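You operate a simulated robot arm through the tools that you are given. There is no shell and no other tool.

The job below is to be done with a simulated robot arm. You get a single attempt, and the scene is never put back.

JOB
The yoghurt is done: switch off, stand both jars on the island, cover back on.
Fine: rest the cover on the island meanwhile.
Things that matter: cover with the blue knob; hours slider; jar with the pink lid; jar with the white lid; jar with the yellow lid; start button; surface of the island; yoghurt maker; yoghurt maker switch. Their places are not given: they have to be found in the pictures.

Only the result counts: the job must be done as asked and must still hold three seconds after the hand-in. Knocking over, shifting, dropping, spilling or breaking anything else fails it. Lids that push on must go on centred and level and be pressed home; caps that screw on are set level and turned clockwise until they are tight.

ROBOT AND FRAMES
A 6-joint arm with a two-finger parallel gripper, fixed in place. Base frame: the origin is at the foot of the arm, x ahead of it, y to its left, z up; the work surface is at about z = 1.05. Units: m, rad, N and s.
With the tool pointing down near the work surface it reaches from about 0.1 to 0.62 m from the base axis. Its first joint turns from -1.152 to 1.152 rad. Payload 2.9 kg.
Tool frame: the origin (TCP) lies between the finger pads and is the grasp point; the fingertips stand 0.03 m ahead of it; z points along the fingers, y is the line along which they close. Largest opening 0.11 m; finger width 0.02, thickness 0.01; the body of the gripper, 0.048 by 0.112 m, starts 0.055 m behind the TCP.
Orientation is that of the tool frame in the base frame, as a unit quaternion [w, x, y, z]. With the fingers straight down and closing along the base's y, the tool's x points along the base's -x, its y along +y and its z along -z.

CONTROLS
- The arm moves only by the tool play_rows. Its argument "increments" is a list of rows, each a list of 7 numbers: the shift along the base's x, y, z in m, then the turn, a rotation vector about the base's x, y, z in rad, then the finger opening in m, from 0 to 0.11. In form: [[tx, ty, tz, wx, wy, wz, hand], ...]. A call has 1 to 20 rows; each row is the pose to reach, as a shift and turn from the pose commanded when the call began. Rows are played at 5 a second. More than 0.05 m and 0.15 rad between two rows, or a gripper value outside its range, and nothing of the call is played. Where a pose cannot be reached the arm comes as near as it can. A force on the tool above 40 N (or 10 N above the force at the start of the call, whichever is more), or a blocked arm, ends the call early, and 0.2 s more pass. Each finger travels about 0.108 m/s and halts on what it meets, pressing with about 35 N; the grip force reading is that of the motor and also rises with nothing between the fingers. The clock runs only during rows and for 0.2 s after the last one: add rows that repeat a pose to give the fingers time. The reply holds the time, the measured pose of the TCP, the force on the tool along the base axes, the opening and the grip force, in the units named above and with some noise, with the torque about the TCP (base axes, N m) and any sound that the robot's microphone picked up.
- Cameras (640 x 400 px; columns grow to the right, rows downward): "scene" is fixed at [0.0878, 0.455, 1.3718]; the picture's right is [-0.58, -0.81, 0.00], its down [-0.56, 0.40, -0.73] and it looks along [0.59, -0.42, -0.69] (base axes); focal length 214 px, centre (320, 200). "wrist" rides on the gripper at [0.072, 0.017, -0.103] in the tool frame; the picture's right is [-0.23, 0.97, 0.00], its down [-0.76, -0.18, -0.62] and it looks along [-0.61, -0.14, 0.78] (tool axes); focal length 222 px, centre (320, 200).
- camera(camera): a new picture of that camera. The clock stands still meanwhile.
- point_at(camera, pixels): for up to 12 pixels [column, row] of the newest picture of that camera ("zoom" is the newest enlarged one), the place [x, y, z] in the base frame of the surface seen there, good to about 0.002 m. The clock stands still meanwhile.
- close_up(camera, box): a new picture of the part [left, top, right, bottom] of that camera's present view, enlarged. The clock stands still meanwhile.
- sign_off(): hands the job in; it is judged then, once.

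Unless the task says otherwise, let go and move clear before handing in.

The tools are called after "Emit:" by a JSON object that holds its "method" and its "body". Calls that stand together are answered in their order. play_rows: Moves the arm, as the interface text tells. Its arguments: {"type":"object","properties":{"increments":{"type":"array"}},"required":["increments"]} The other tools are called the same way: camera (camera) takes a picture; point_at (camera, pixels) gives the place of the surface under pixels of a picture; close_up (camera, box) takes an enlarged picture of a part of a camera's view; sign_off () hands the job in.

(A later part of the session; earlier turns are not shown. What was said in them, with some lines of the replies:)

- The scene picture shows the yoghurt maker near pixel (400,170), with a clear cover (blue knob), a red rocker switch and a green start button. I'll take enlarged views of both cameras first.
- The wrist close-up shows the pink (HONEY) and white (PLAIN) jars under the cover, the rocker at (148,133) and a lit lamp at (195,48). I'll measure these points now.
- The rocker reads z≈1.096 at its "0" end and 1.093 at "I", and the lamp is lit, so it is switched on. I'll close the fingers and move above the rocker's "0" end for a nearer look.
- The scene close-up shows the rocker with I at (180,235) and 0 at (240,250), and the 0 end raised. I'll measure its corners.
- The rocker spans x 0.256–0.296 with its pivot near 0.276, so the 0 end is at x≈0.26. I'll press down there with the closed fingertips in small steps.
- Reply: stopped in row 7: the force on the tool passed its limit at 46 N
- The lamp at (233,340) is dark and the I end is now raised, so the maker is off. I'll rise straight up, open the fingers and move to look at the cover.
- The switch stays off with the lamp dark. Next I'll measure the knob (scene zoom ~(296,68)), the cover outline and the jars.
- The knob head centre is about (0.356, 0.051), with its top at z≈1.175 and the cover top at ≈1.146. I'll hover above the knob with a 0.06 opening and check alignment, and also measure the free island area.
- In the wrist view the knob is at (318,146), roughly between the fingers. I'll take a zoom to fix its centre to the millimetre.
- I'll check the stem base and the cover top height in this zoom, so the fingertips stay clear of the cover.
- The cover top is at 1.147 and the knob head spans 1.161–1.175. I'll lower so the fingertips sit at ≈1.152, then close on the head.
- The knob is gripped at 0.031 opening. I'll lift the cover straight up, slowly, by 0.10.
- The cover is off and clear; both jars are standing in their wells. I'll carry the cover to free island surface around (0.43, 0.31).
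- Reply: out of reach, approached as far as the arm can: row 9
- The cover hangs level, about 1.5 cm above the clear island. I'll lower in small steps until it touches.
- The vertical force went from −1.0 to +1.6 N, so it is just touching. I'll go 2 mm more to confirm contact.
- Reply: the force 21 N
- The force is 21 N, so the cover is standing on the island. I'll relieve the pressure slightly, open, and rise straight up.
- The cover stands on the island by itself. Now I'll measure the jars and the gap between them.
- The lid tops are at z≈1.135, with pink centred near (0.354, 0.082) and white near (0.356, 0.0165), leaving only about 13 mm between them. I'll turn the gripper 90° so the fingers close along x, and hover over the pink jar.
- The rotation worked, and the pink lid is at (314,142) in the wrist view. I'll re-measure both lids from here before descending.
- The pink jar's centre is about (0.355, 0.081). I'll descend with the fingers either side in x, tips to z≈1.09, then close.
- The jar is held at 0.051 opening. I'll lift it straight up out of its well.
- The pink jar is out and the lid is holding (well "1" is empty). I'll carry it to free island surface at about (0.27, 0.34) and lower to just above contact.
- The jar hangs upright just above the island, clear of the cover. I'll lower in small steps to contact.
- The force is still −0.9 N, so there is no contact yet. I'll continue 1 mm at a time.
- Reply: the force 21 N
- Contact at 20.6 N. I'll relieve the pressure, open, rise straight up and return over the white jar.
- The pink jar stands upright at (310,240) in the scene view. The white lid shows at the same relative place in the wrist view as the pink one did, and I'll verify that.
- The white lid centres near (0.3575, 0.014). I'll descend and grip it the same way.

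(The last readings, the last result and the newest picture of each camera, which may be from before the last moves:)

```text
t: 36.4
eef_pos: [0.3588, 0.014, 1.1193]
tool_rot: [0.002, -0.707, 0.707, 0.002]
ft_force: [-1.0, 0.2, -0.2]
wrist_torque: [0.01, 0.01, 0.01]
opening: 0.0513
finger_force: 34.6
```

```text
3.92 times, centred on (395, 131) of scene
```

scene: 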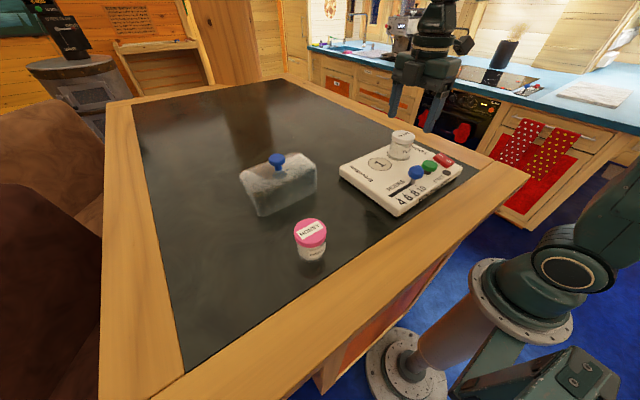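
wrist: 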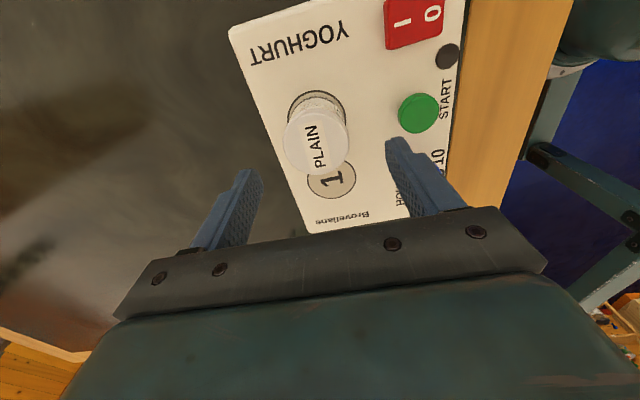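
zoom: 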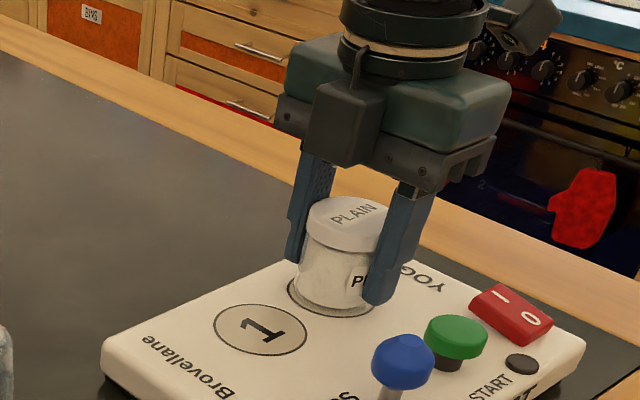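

The white jar is held at 0.051 opening. I'll lift it straight up, then carry it to (0.27, 0.25).

Emit:
{"method": "play_rows", "body": {"increments": [[0, 0, 0.005, 0, 0, 0, 0.035], [0, 0, 0.02, 0, 0, 0, 0.035], [0, 0, 0.045, 0, 0, 0, 0.035], [0, 0, 0.075, 0, 0, 0, 0.035], [0, 0, 0.11, 0, 0, 0, 0.035], [-0.005, 0.02, 0.11, 0, 0, 0, 0.035], [-0.017, 0.055, 0.11, 0, 0, 0, 0.035], [-0.03, 0.09, 0.11, 0, 0, 0, 0.035], [-0.043, 0.125, 0.11, 0, 0, 0, 0.035], [-0.056, 0.16, 0.11, 0, 0, 0, 0.035], [-0.07, 0.195, 0.11, 0, 0, 0, 0.035], [-0.082, 0.225, 0.11, 0, 0, 0, 0.035], [-0.087, 0.235, 0.11, 0, 0, 0, 0.035], [-0.087, 0.235, 0.09, 0, 0, 0, 0.035], [-0.087, 0.235, 0.06, 0, 0, 0, 0.035], [-0.087, 0.235, 0.03, 0, 0, 0, 0.035], [-0.087, 0.235, 0.0, 0, 0, 0, 0.035], [-0.087, 0.235, -0.015, 0, 0, 0, 0.035], [-0.087, 0.235, -0.022, 0, 0, 0, 0.035], [-0.087, 0.235, -0.022, 0, 0, 0, 0.035]]}}

Emit:
{"method": "close_up", "body": {"camera": "scene", "box": [240, 130, 440, 280]}}

```text
t: 40.6
eef_pos: [0.2703, 0.2494, 1.0982]
tool_rot: [0.001, -0.707, 0.708, 0.002]
ft_force: [-0.3, -0.1, -1.2]
wrist_torque: [0.0, 0.0, 0.03]
opening: 0.0511
finger_force: 34.3
```

```text
2.67 times, centred on (340, 205) of scene
```

zoom: 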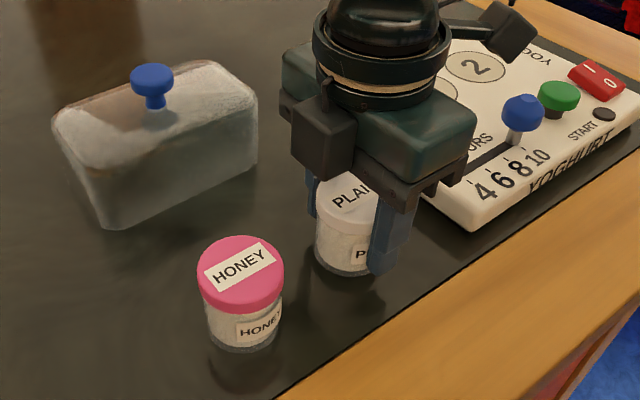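

The white jar hangs upright just above clear island. I'll lower it in small steps to contact.

Emit:
{"method": "play_rows", "body": {"increments": [[0, 0, -0.003, 0, 0, 0, 0.035], [0, 0, -0.006, 0, 0, 0, 0.035], [0, 0, -0.008, 0, 0, 0, 0.035], [0, 0, -0.009, 0, 0, 0, 0.035], [0, 0, -0.01, 0, 0, 0, 0.035], [0, 0, -0.01, 0, 0, 0, 0.035]]}}

```text
t: 42.0
eef_pos: [0.2703, 0.2502, 1.0873]
tool_rot: [-0.003, 0.707, -0.707, -0.002]
ft_force: [-4.0, -3.1, 20.6]
wrist_torque: [-0.07, 0.0, 0.01]
opening: 0.0511
finger_force: 35.3
```

Contact at 20.6 N. I'll release, rise straight up, and turn the gripper back while moving over the cover.

Emit:
{"method": "play_rows", "body": {"increments": [[0, 0, 0.0015, 0, 0, 0, 0.035], [0, 0, 0.0015, 0, 0, 0, 0.055], [0, 0, 0.0015, 0, 0, 0, 0.075], [0, 0, 0.0015, 0, 0, 0, 0.085], [0, 0, 0.02, 0, 0, 0, 0.085], [0, 0, 0.06, 0, 0, 0, 0.085], [0, 0, 0.1, 0, 0, 0, 0.085], [0, 0, 0.14, 0, 0, 0, 0.085], [0.014, 0.005, 0.14, 0, 0, -0.1428, 0.085], [0.028, 0.01, 0.14, 0, 0, -0.2856, 0.085], [0.042, 0.015, 0.14, 0, 0, -0.4284, 0.08], [0.056, 0.02, 0.14, 0, 0, -0.5712, 0.08], [0.07, 0.026, 0.14, 0, 0, -0.714, 0.07], [0.085, 0.032, 0.14, 0, 0, -0.8568, 0.07], [0.1, 0.038, 0.14, 0, 0, -0.9996, 0.06], [0.115, 0.044, 0.14, 0, 0, -1.1424, 0.06], [0.13, 0.05, 0.14, 0, 0, -1.2852, 0.06], [0.145, 0.055, 0.14, 0, 0, -1.428, 0.06], [0.1595, 0.06, 0.14, 0, 0, -1.5708, 0.06], [0.1595, 0.06, 0.13, 0, 0, -1.5708, 0.06]]}}

Emit:
{"method": "camera", "body": {"camera": "scene"}}

Emit:
{"method": "close_up", "body": {"camera": "scene", "box": [200, 80, 480, 280]}}

Emit:
{"method": "close_up", "body": {"camera": "wrist", "box": [220, 60, 420, 220]}}

```text
t: 46.2
eef_pos: [0.4307, 0.3081, 1.2196]
tool_rot: [0.003, 0.001, 1.0, 0.0]
ft_force: [0.0, 0.1, 0.1]
wrist_torque: [-0.02, 0.02, -0.03]
opening: 0.06
finger_force: 0.0
```

```text
taken
```

scene: 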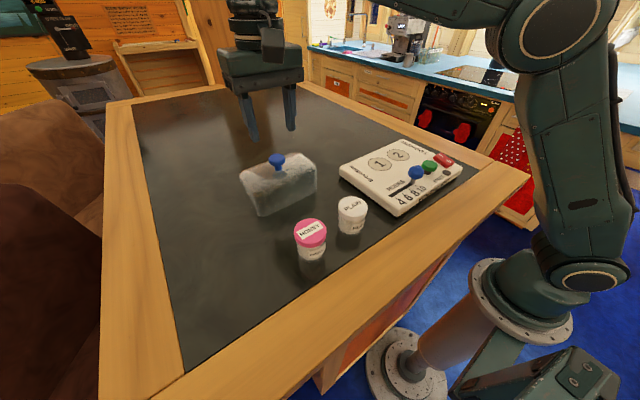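

```text
2.00 times, centred on (340, 180) of scene
```

zoom: 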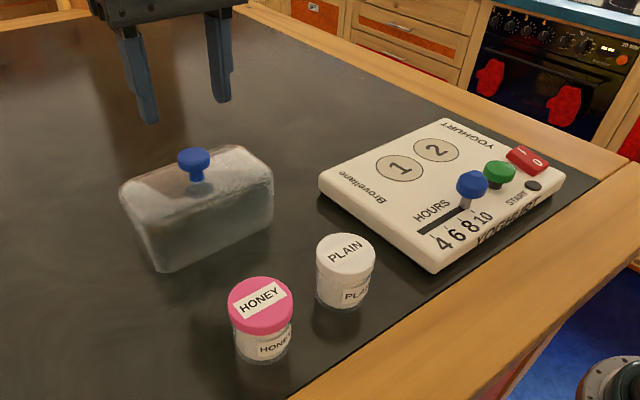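

```text
2.50 times, centred on (320, 140) of wrist
```

zoom: 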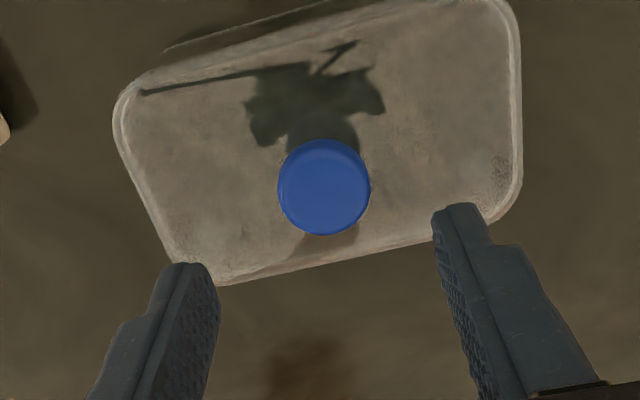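

Both jars stand upright and the cover is undisturbed, with its knob between the fingers. I'll descend to the same grip height as before and close on the knob.

Emit:
{"method": "play_rows", "body": {"increments": [[0, 0, -0.02, 0, 0, 0, 0.06], [0, 0, -0.04, 0, 0, 0, 0.06], [0, 0, -0.056, 0, 0, 0, 0.06], [0, 0, -0.0655, 0, 0, 0, 0.06], [0, 0, -0.0655, 0, 0, 0, 0.045], [0, 0, -0.0655, 0, 0, 0, 0.03], [0, 0, -0.0655, 0, 0, 0, 0.015], [0, 0, -0.0655, 0, 0, 0, 0.015]]}}

Emit:
{"method": "close_up", "body": {"camera": "scene", "box": [200, 80, 400, 236]}}

```text
t: 48.0
eef_pos: [0.4304, 0.3099, 1.1527]
tool_rot: [0.004, -0.001, 1.0, 0.0]
ft_force: [0.3, -1.1, 0.1]
wrist_torque: [-0.03, -0.09, -0.05]
opening: 0.031
finger_force: 35.1
```

```text
2.56 times, centred on (300, 158) of scene
```

zoom: 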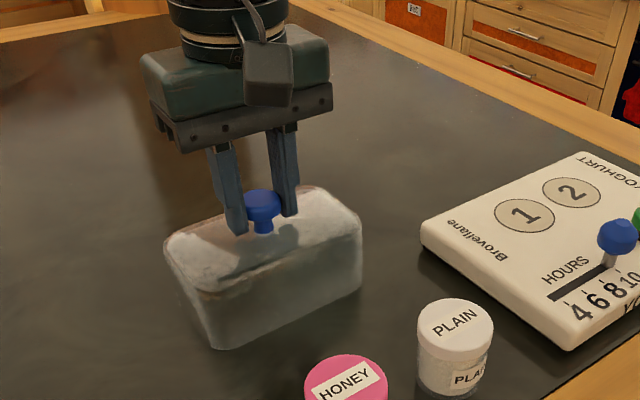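

The knob is gripped again at 0.031. I'll lift the cover and carry it back over the maker to the exact position it came from, stopping about 1 cm above.

Emit:
{"method": "play_rows", "body": {"increments": [[0, 0, 0.01, 0, 0, 0, 0.015], [0, 0, 0.03, 0, 0, 0, 0.015], [0, 0, 0.06, 0, 0, 0, 0.015], [0, 0, 0.0965, 0, 0, 0, 0.015], [-0.004, -0.015, 0.0965, 0, 0, 0, 0.015], [-0.014, -0.05, 0.0965, 0, 0, 0, 0.015], [-0.024, -0.085, 0.0965, 0, 0, 0, 0.015], [-0.034, -0.12, 0.0965, 0, 0, 0, 0.015], [-0.044, -0.155, 0.0965, 0, 0, 0, 0.015], [-0.054, -0.19, 0.0965, 0, 0, 0, 0.015], [-0.064, -0.225, 0.0965, 0, 0, 0, 0.015], [-0.072, -0.25, 0.0965, 0, 0, 0, 0.015], [-0.074, -0.261, 0.0965, 0, 0, 0, 0.015], [-0.074, -0.261, 0.08, 0, 0, 0, 0.015], [-0.074, -0.261, 0.06, 0, 0, 0, 0.015], [-0.074, -0.261, 0.045, 0, 0, 0, 0.015], [-0.074, -0.261, 0.0385, 0, 0, 0, 0.015], [-0.074, -0.261, 0.0385, 0, 0, 0, 0.015]]}}

Emit:
{"method": "camera", "body": {"camera": "scene"}}

Emit:
{"method": "close_up", "body": {"camera": "scene", "box": [330, 105, 480, 222]}}

Emit:
{"method": "camera", "body": {"camera": "wrist"}}

```text
t: 51.8
eef_pos: [0.3556, 0.0492, 1.1912]
tool_rot: [0.002, 0.001, 1.0, 0.0]
ft_force: [0.3, -0.3, -1.6]
wrist_torque: [-0.03, 0.01, 0.0]
opening: 0.0309
finger_force: 34.9
```

```text
taken
```

scene: 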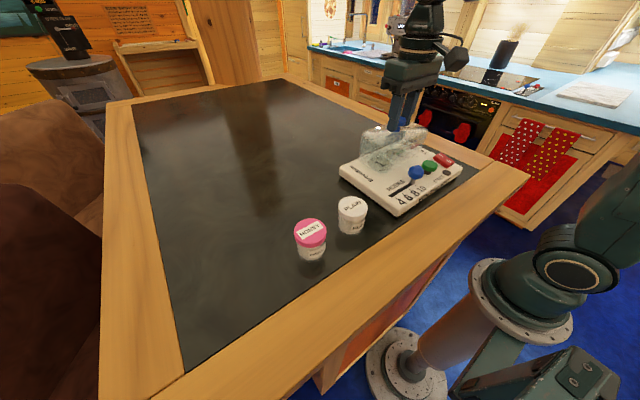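

```text
3.42 times, centred on (405, 164) of scene
```

zoom: 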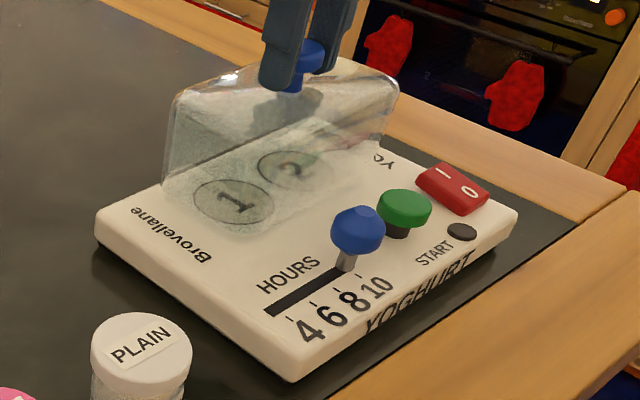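

```text
taken
```

wrist: 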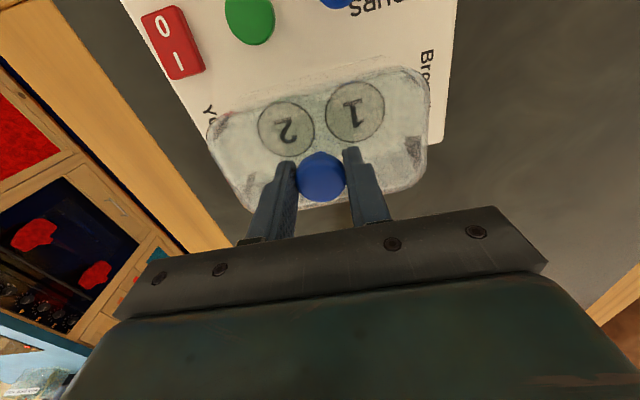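

The cover hovers level over wells 1 and 2 in its original alignment. I'll lower it in small steps to contact.

Emit:
{"method": "play_rows", "body": {"increments": [[0, 0, -0.004, 0, 0, 0, 0.015], [0, 0, -0.007, 0, 0, 0, 0.015], [0, 0, -0.009, 0, 0, 0, 0.015], [0, 0, -0.01, 0, 0, 0, 0.015], [0, 0, -0.01, 0, 0, 0, 0.015]]}}

```text
t: 53.0
eef_pos: [0.3563, 0.0473, 1.1822]
tool_rot: [0.003, 0.001, 1.0, 0.001]
ft_force: [-0.4, -3.7, 12.8]
wrist_torque: [-0.05, 0.59, 0.0]
opening: 0.0308
finger_force: 35.6
```

Contact at 12.8 N at z≈1.182, which matches the original seat height. I'll check how it sits before letting go.

Emit:
{"method": "close_up", "body": {"camera": "scene", "box": [330, 105, 480, 222]}}

Emit:
{"method": "close_up", "body": {"camera": "wrist", "box": [180, 40, 460, 230]}}

```text
3.42 times, centred on (405, 164) of scene
```

zoom: 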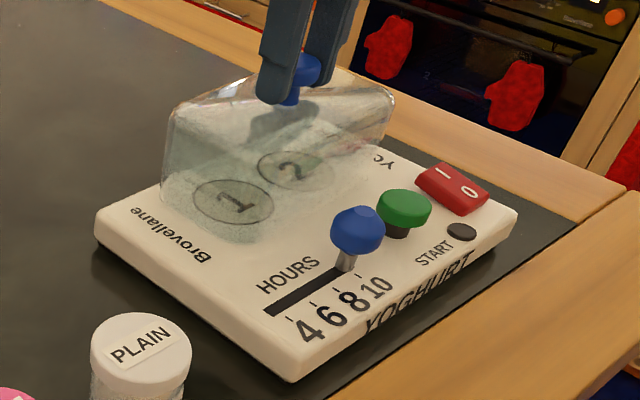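

```text
2.11 times, centred on (320, 135) of wrist
```

zoom: 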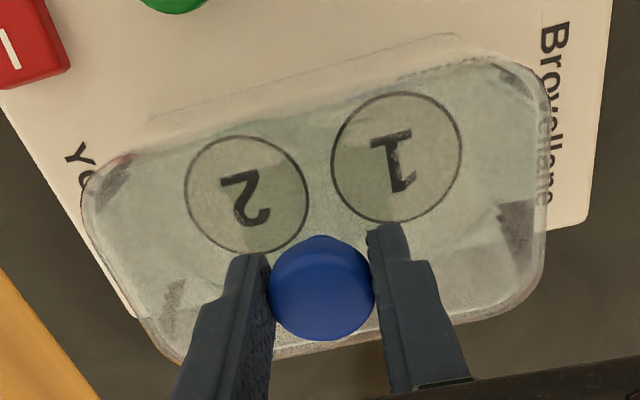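

The outline matches the first picture: the left corner is near (165,200) and the far edge near (395,95). I'll release, rise straight up and move clear.

Emit:
{"method": "play_rows", "body": {"increments": [[0, 0, 0.001, 0, 0, 0, 0.015], [0, 0, 0.001, 0, 0, 0, 0.035], [0, 0, 0.001, 0, 0, 0, 0.055], [0, 0, 0.001, 0, 0, 0, 0.06], [0, 0, 0.02, 0, 0, 0, 0.06], [0, 0, 0.05, 0, 0, 0, 0.06], [0, 0, 0.09, 0, 0, 0, 0.06], [-0.03, 0, 0.12, 0, 0, 0, 0.06], [-0.07, 0, 0.14, 0, 0, 0, 0.06], [-0.1, 0, 0.14, 0, 0, 0, 0.06], [-0.1, 0, 0.14, 0, 0, 0, 0.06]]}}

Emit:
{"method": "camera", "body": {"camera": "scene"}}

Emit:
{"method": "close_up", "body": {"camera": "scene", "box": [330, 105, 480, 222]}}

Emit:
{"method": "camera", "body": {"camera": "wrist"}}

Emit:
{"method": "close_up", "body": {"camera": "wrist", "box": [200, 40, 440, 190]}}

```text
t: 55.4
eef_pos: [0.2558, 0.0491, 1.3226]
tool_rot: [0.002, 0.0, 1.0, 0.0]
ft_force: [-0.8, -0.5, -0.1]
wrist_torque: [0.0, 0.02, -0.01]
opening: 0.0601
finger_force: 0.0
```

```text
taken
```

scene: 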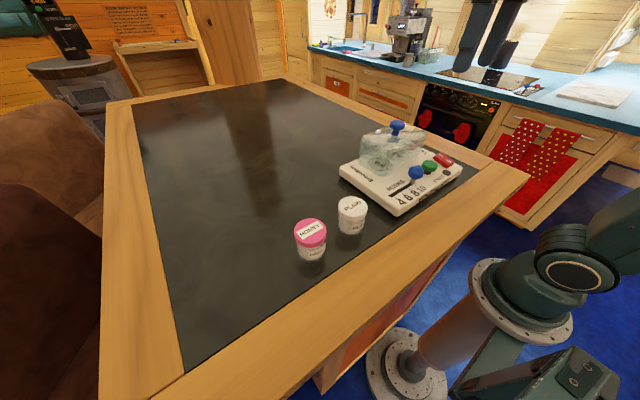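

```text
3.42 times, centred on (405, 164) of scene
```

zoom: 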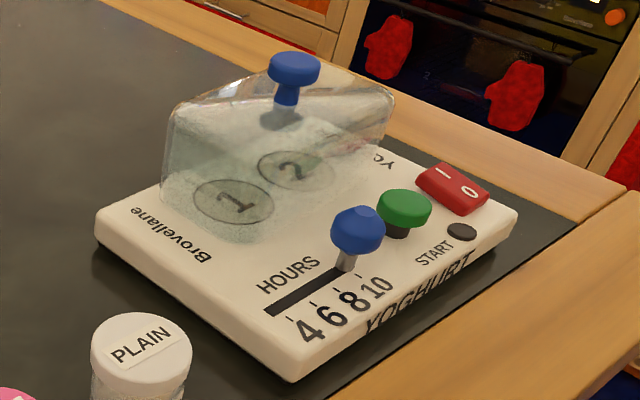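

```text
taken
```

wrist: 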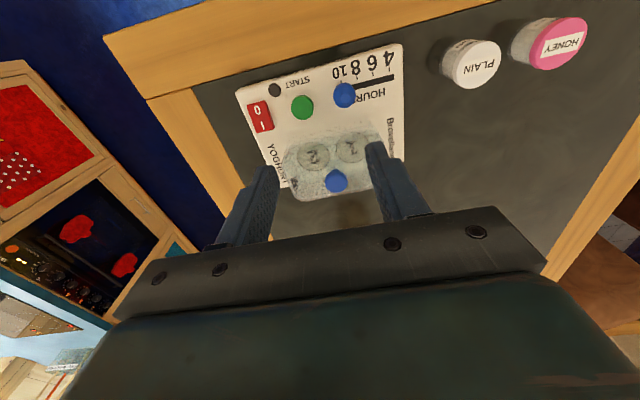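

```text
2.67 times, centred on (320, 115) of wrist
```

zoom: 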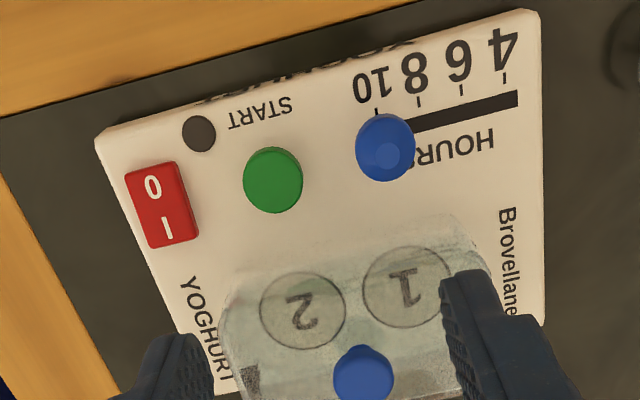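

The cover is back, the lamp is dark, and both jars stand upright on the island. I'll check the cover's height and position against the first measurements.

Emit:
{"method": "close_up", "body": {"camera": "scene", "box": [330, 105, 480, 222]}}

Emit:
{"method": "point_at", "body": {"camera": "zoom", "pixels": [[296, 60], [272, 66], [316, 66], [286, 120], [180, 105], [388, 97], [165, 200], [250, 240]]}}

```text
3.42 times, centred on (405, 164) of scene
```

zoom: 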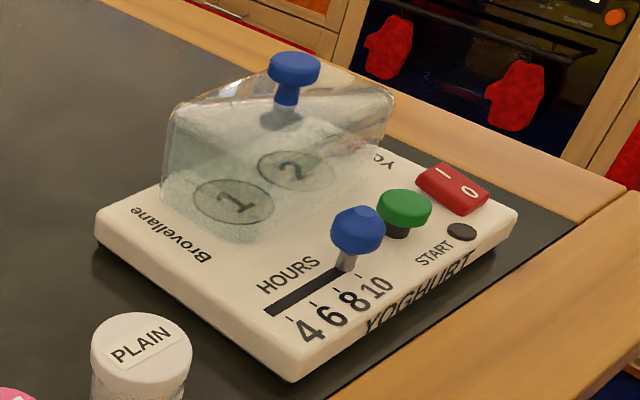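

```text
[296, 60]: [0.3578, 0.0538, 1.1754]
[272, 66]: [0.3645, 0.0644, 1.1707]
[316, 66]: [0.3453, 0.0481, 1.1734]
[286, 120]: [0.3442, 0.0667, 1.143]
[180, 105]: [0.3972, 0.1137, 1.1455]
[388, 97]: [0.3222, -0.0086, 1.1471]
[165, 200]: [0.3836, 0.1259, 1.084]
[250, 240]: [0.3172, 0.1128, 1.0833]
```

The knob top is at (0.358, 0.054, 1.175), against (0.358, 0.052, 1.175) at the start, so the cover is seated level and within about 2 mm of its original place. The switch is off, both jars are on the island and the arm is clear, so I'm handing in.

Emit:
{"method": "sign_off", "body": {}}

```text
The job is handed in.
```

The job is handed in: the yoghurt maker is off, both jars are on the island, and the cover is back on. I don't have the verdict yet, only the final pictures and readings.

- **Switch:** the rocker is pressed to 0 and the lamp has gone dark. I left the start button and hours slider alone.
- **Jars:** the pink-lid (HONEY) and white-lid (PLAIN) jars stand upright next to each other on the island. No yellow-lid jar appeared in any picture I took.
- **Cover:** it rested on the island while I moved the jars. It now sits level on the maker, within about 2 mm of where it started.

Nothing else appears moved in the last pictures, and the arm is clear.
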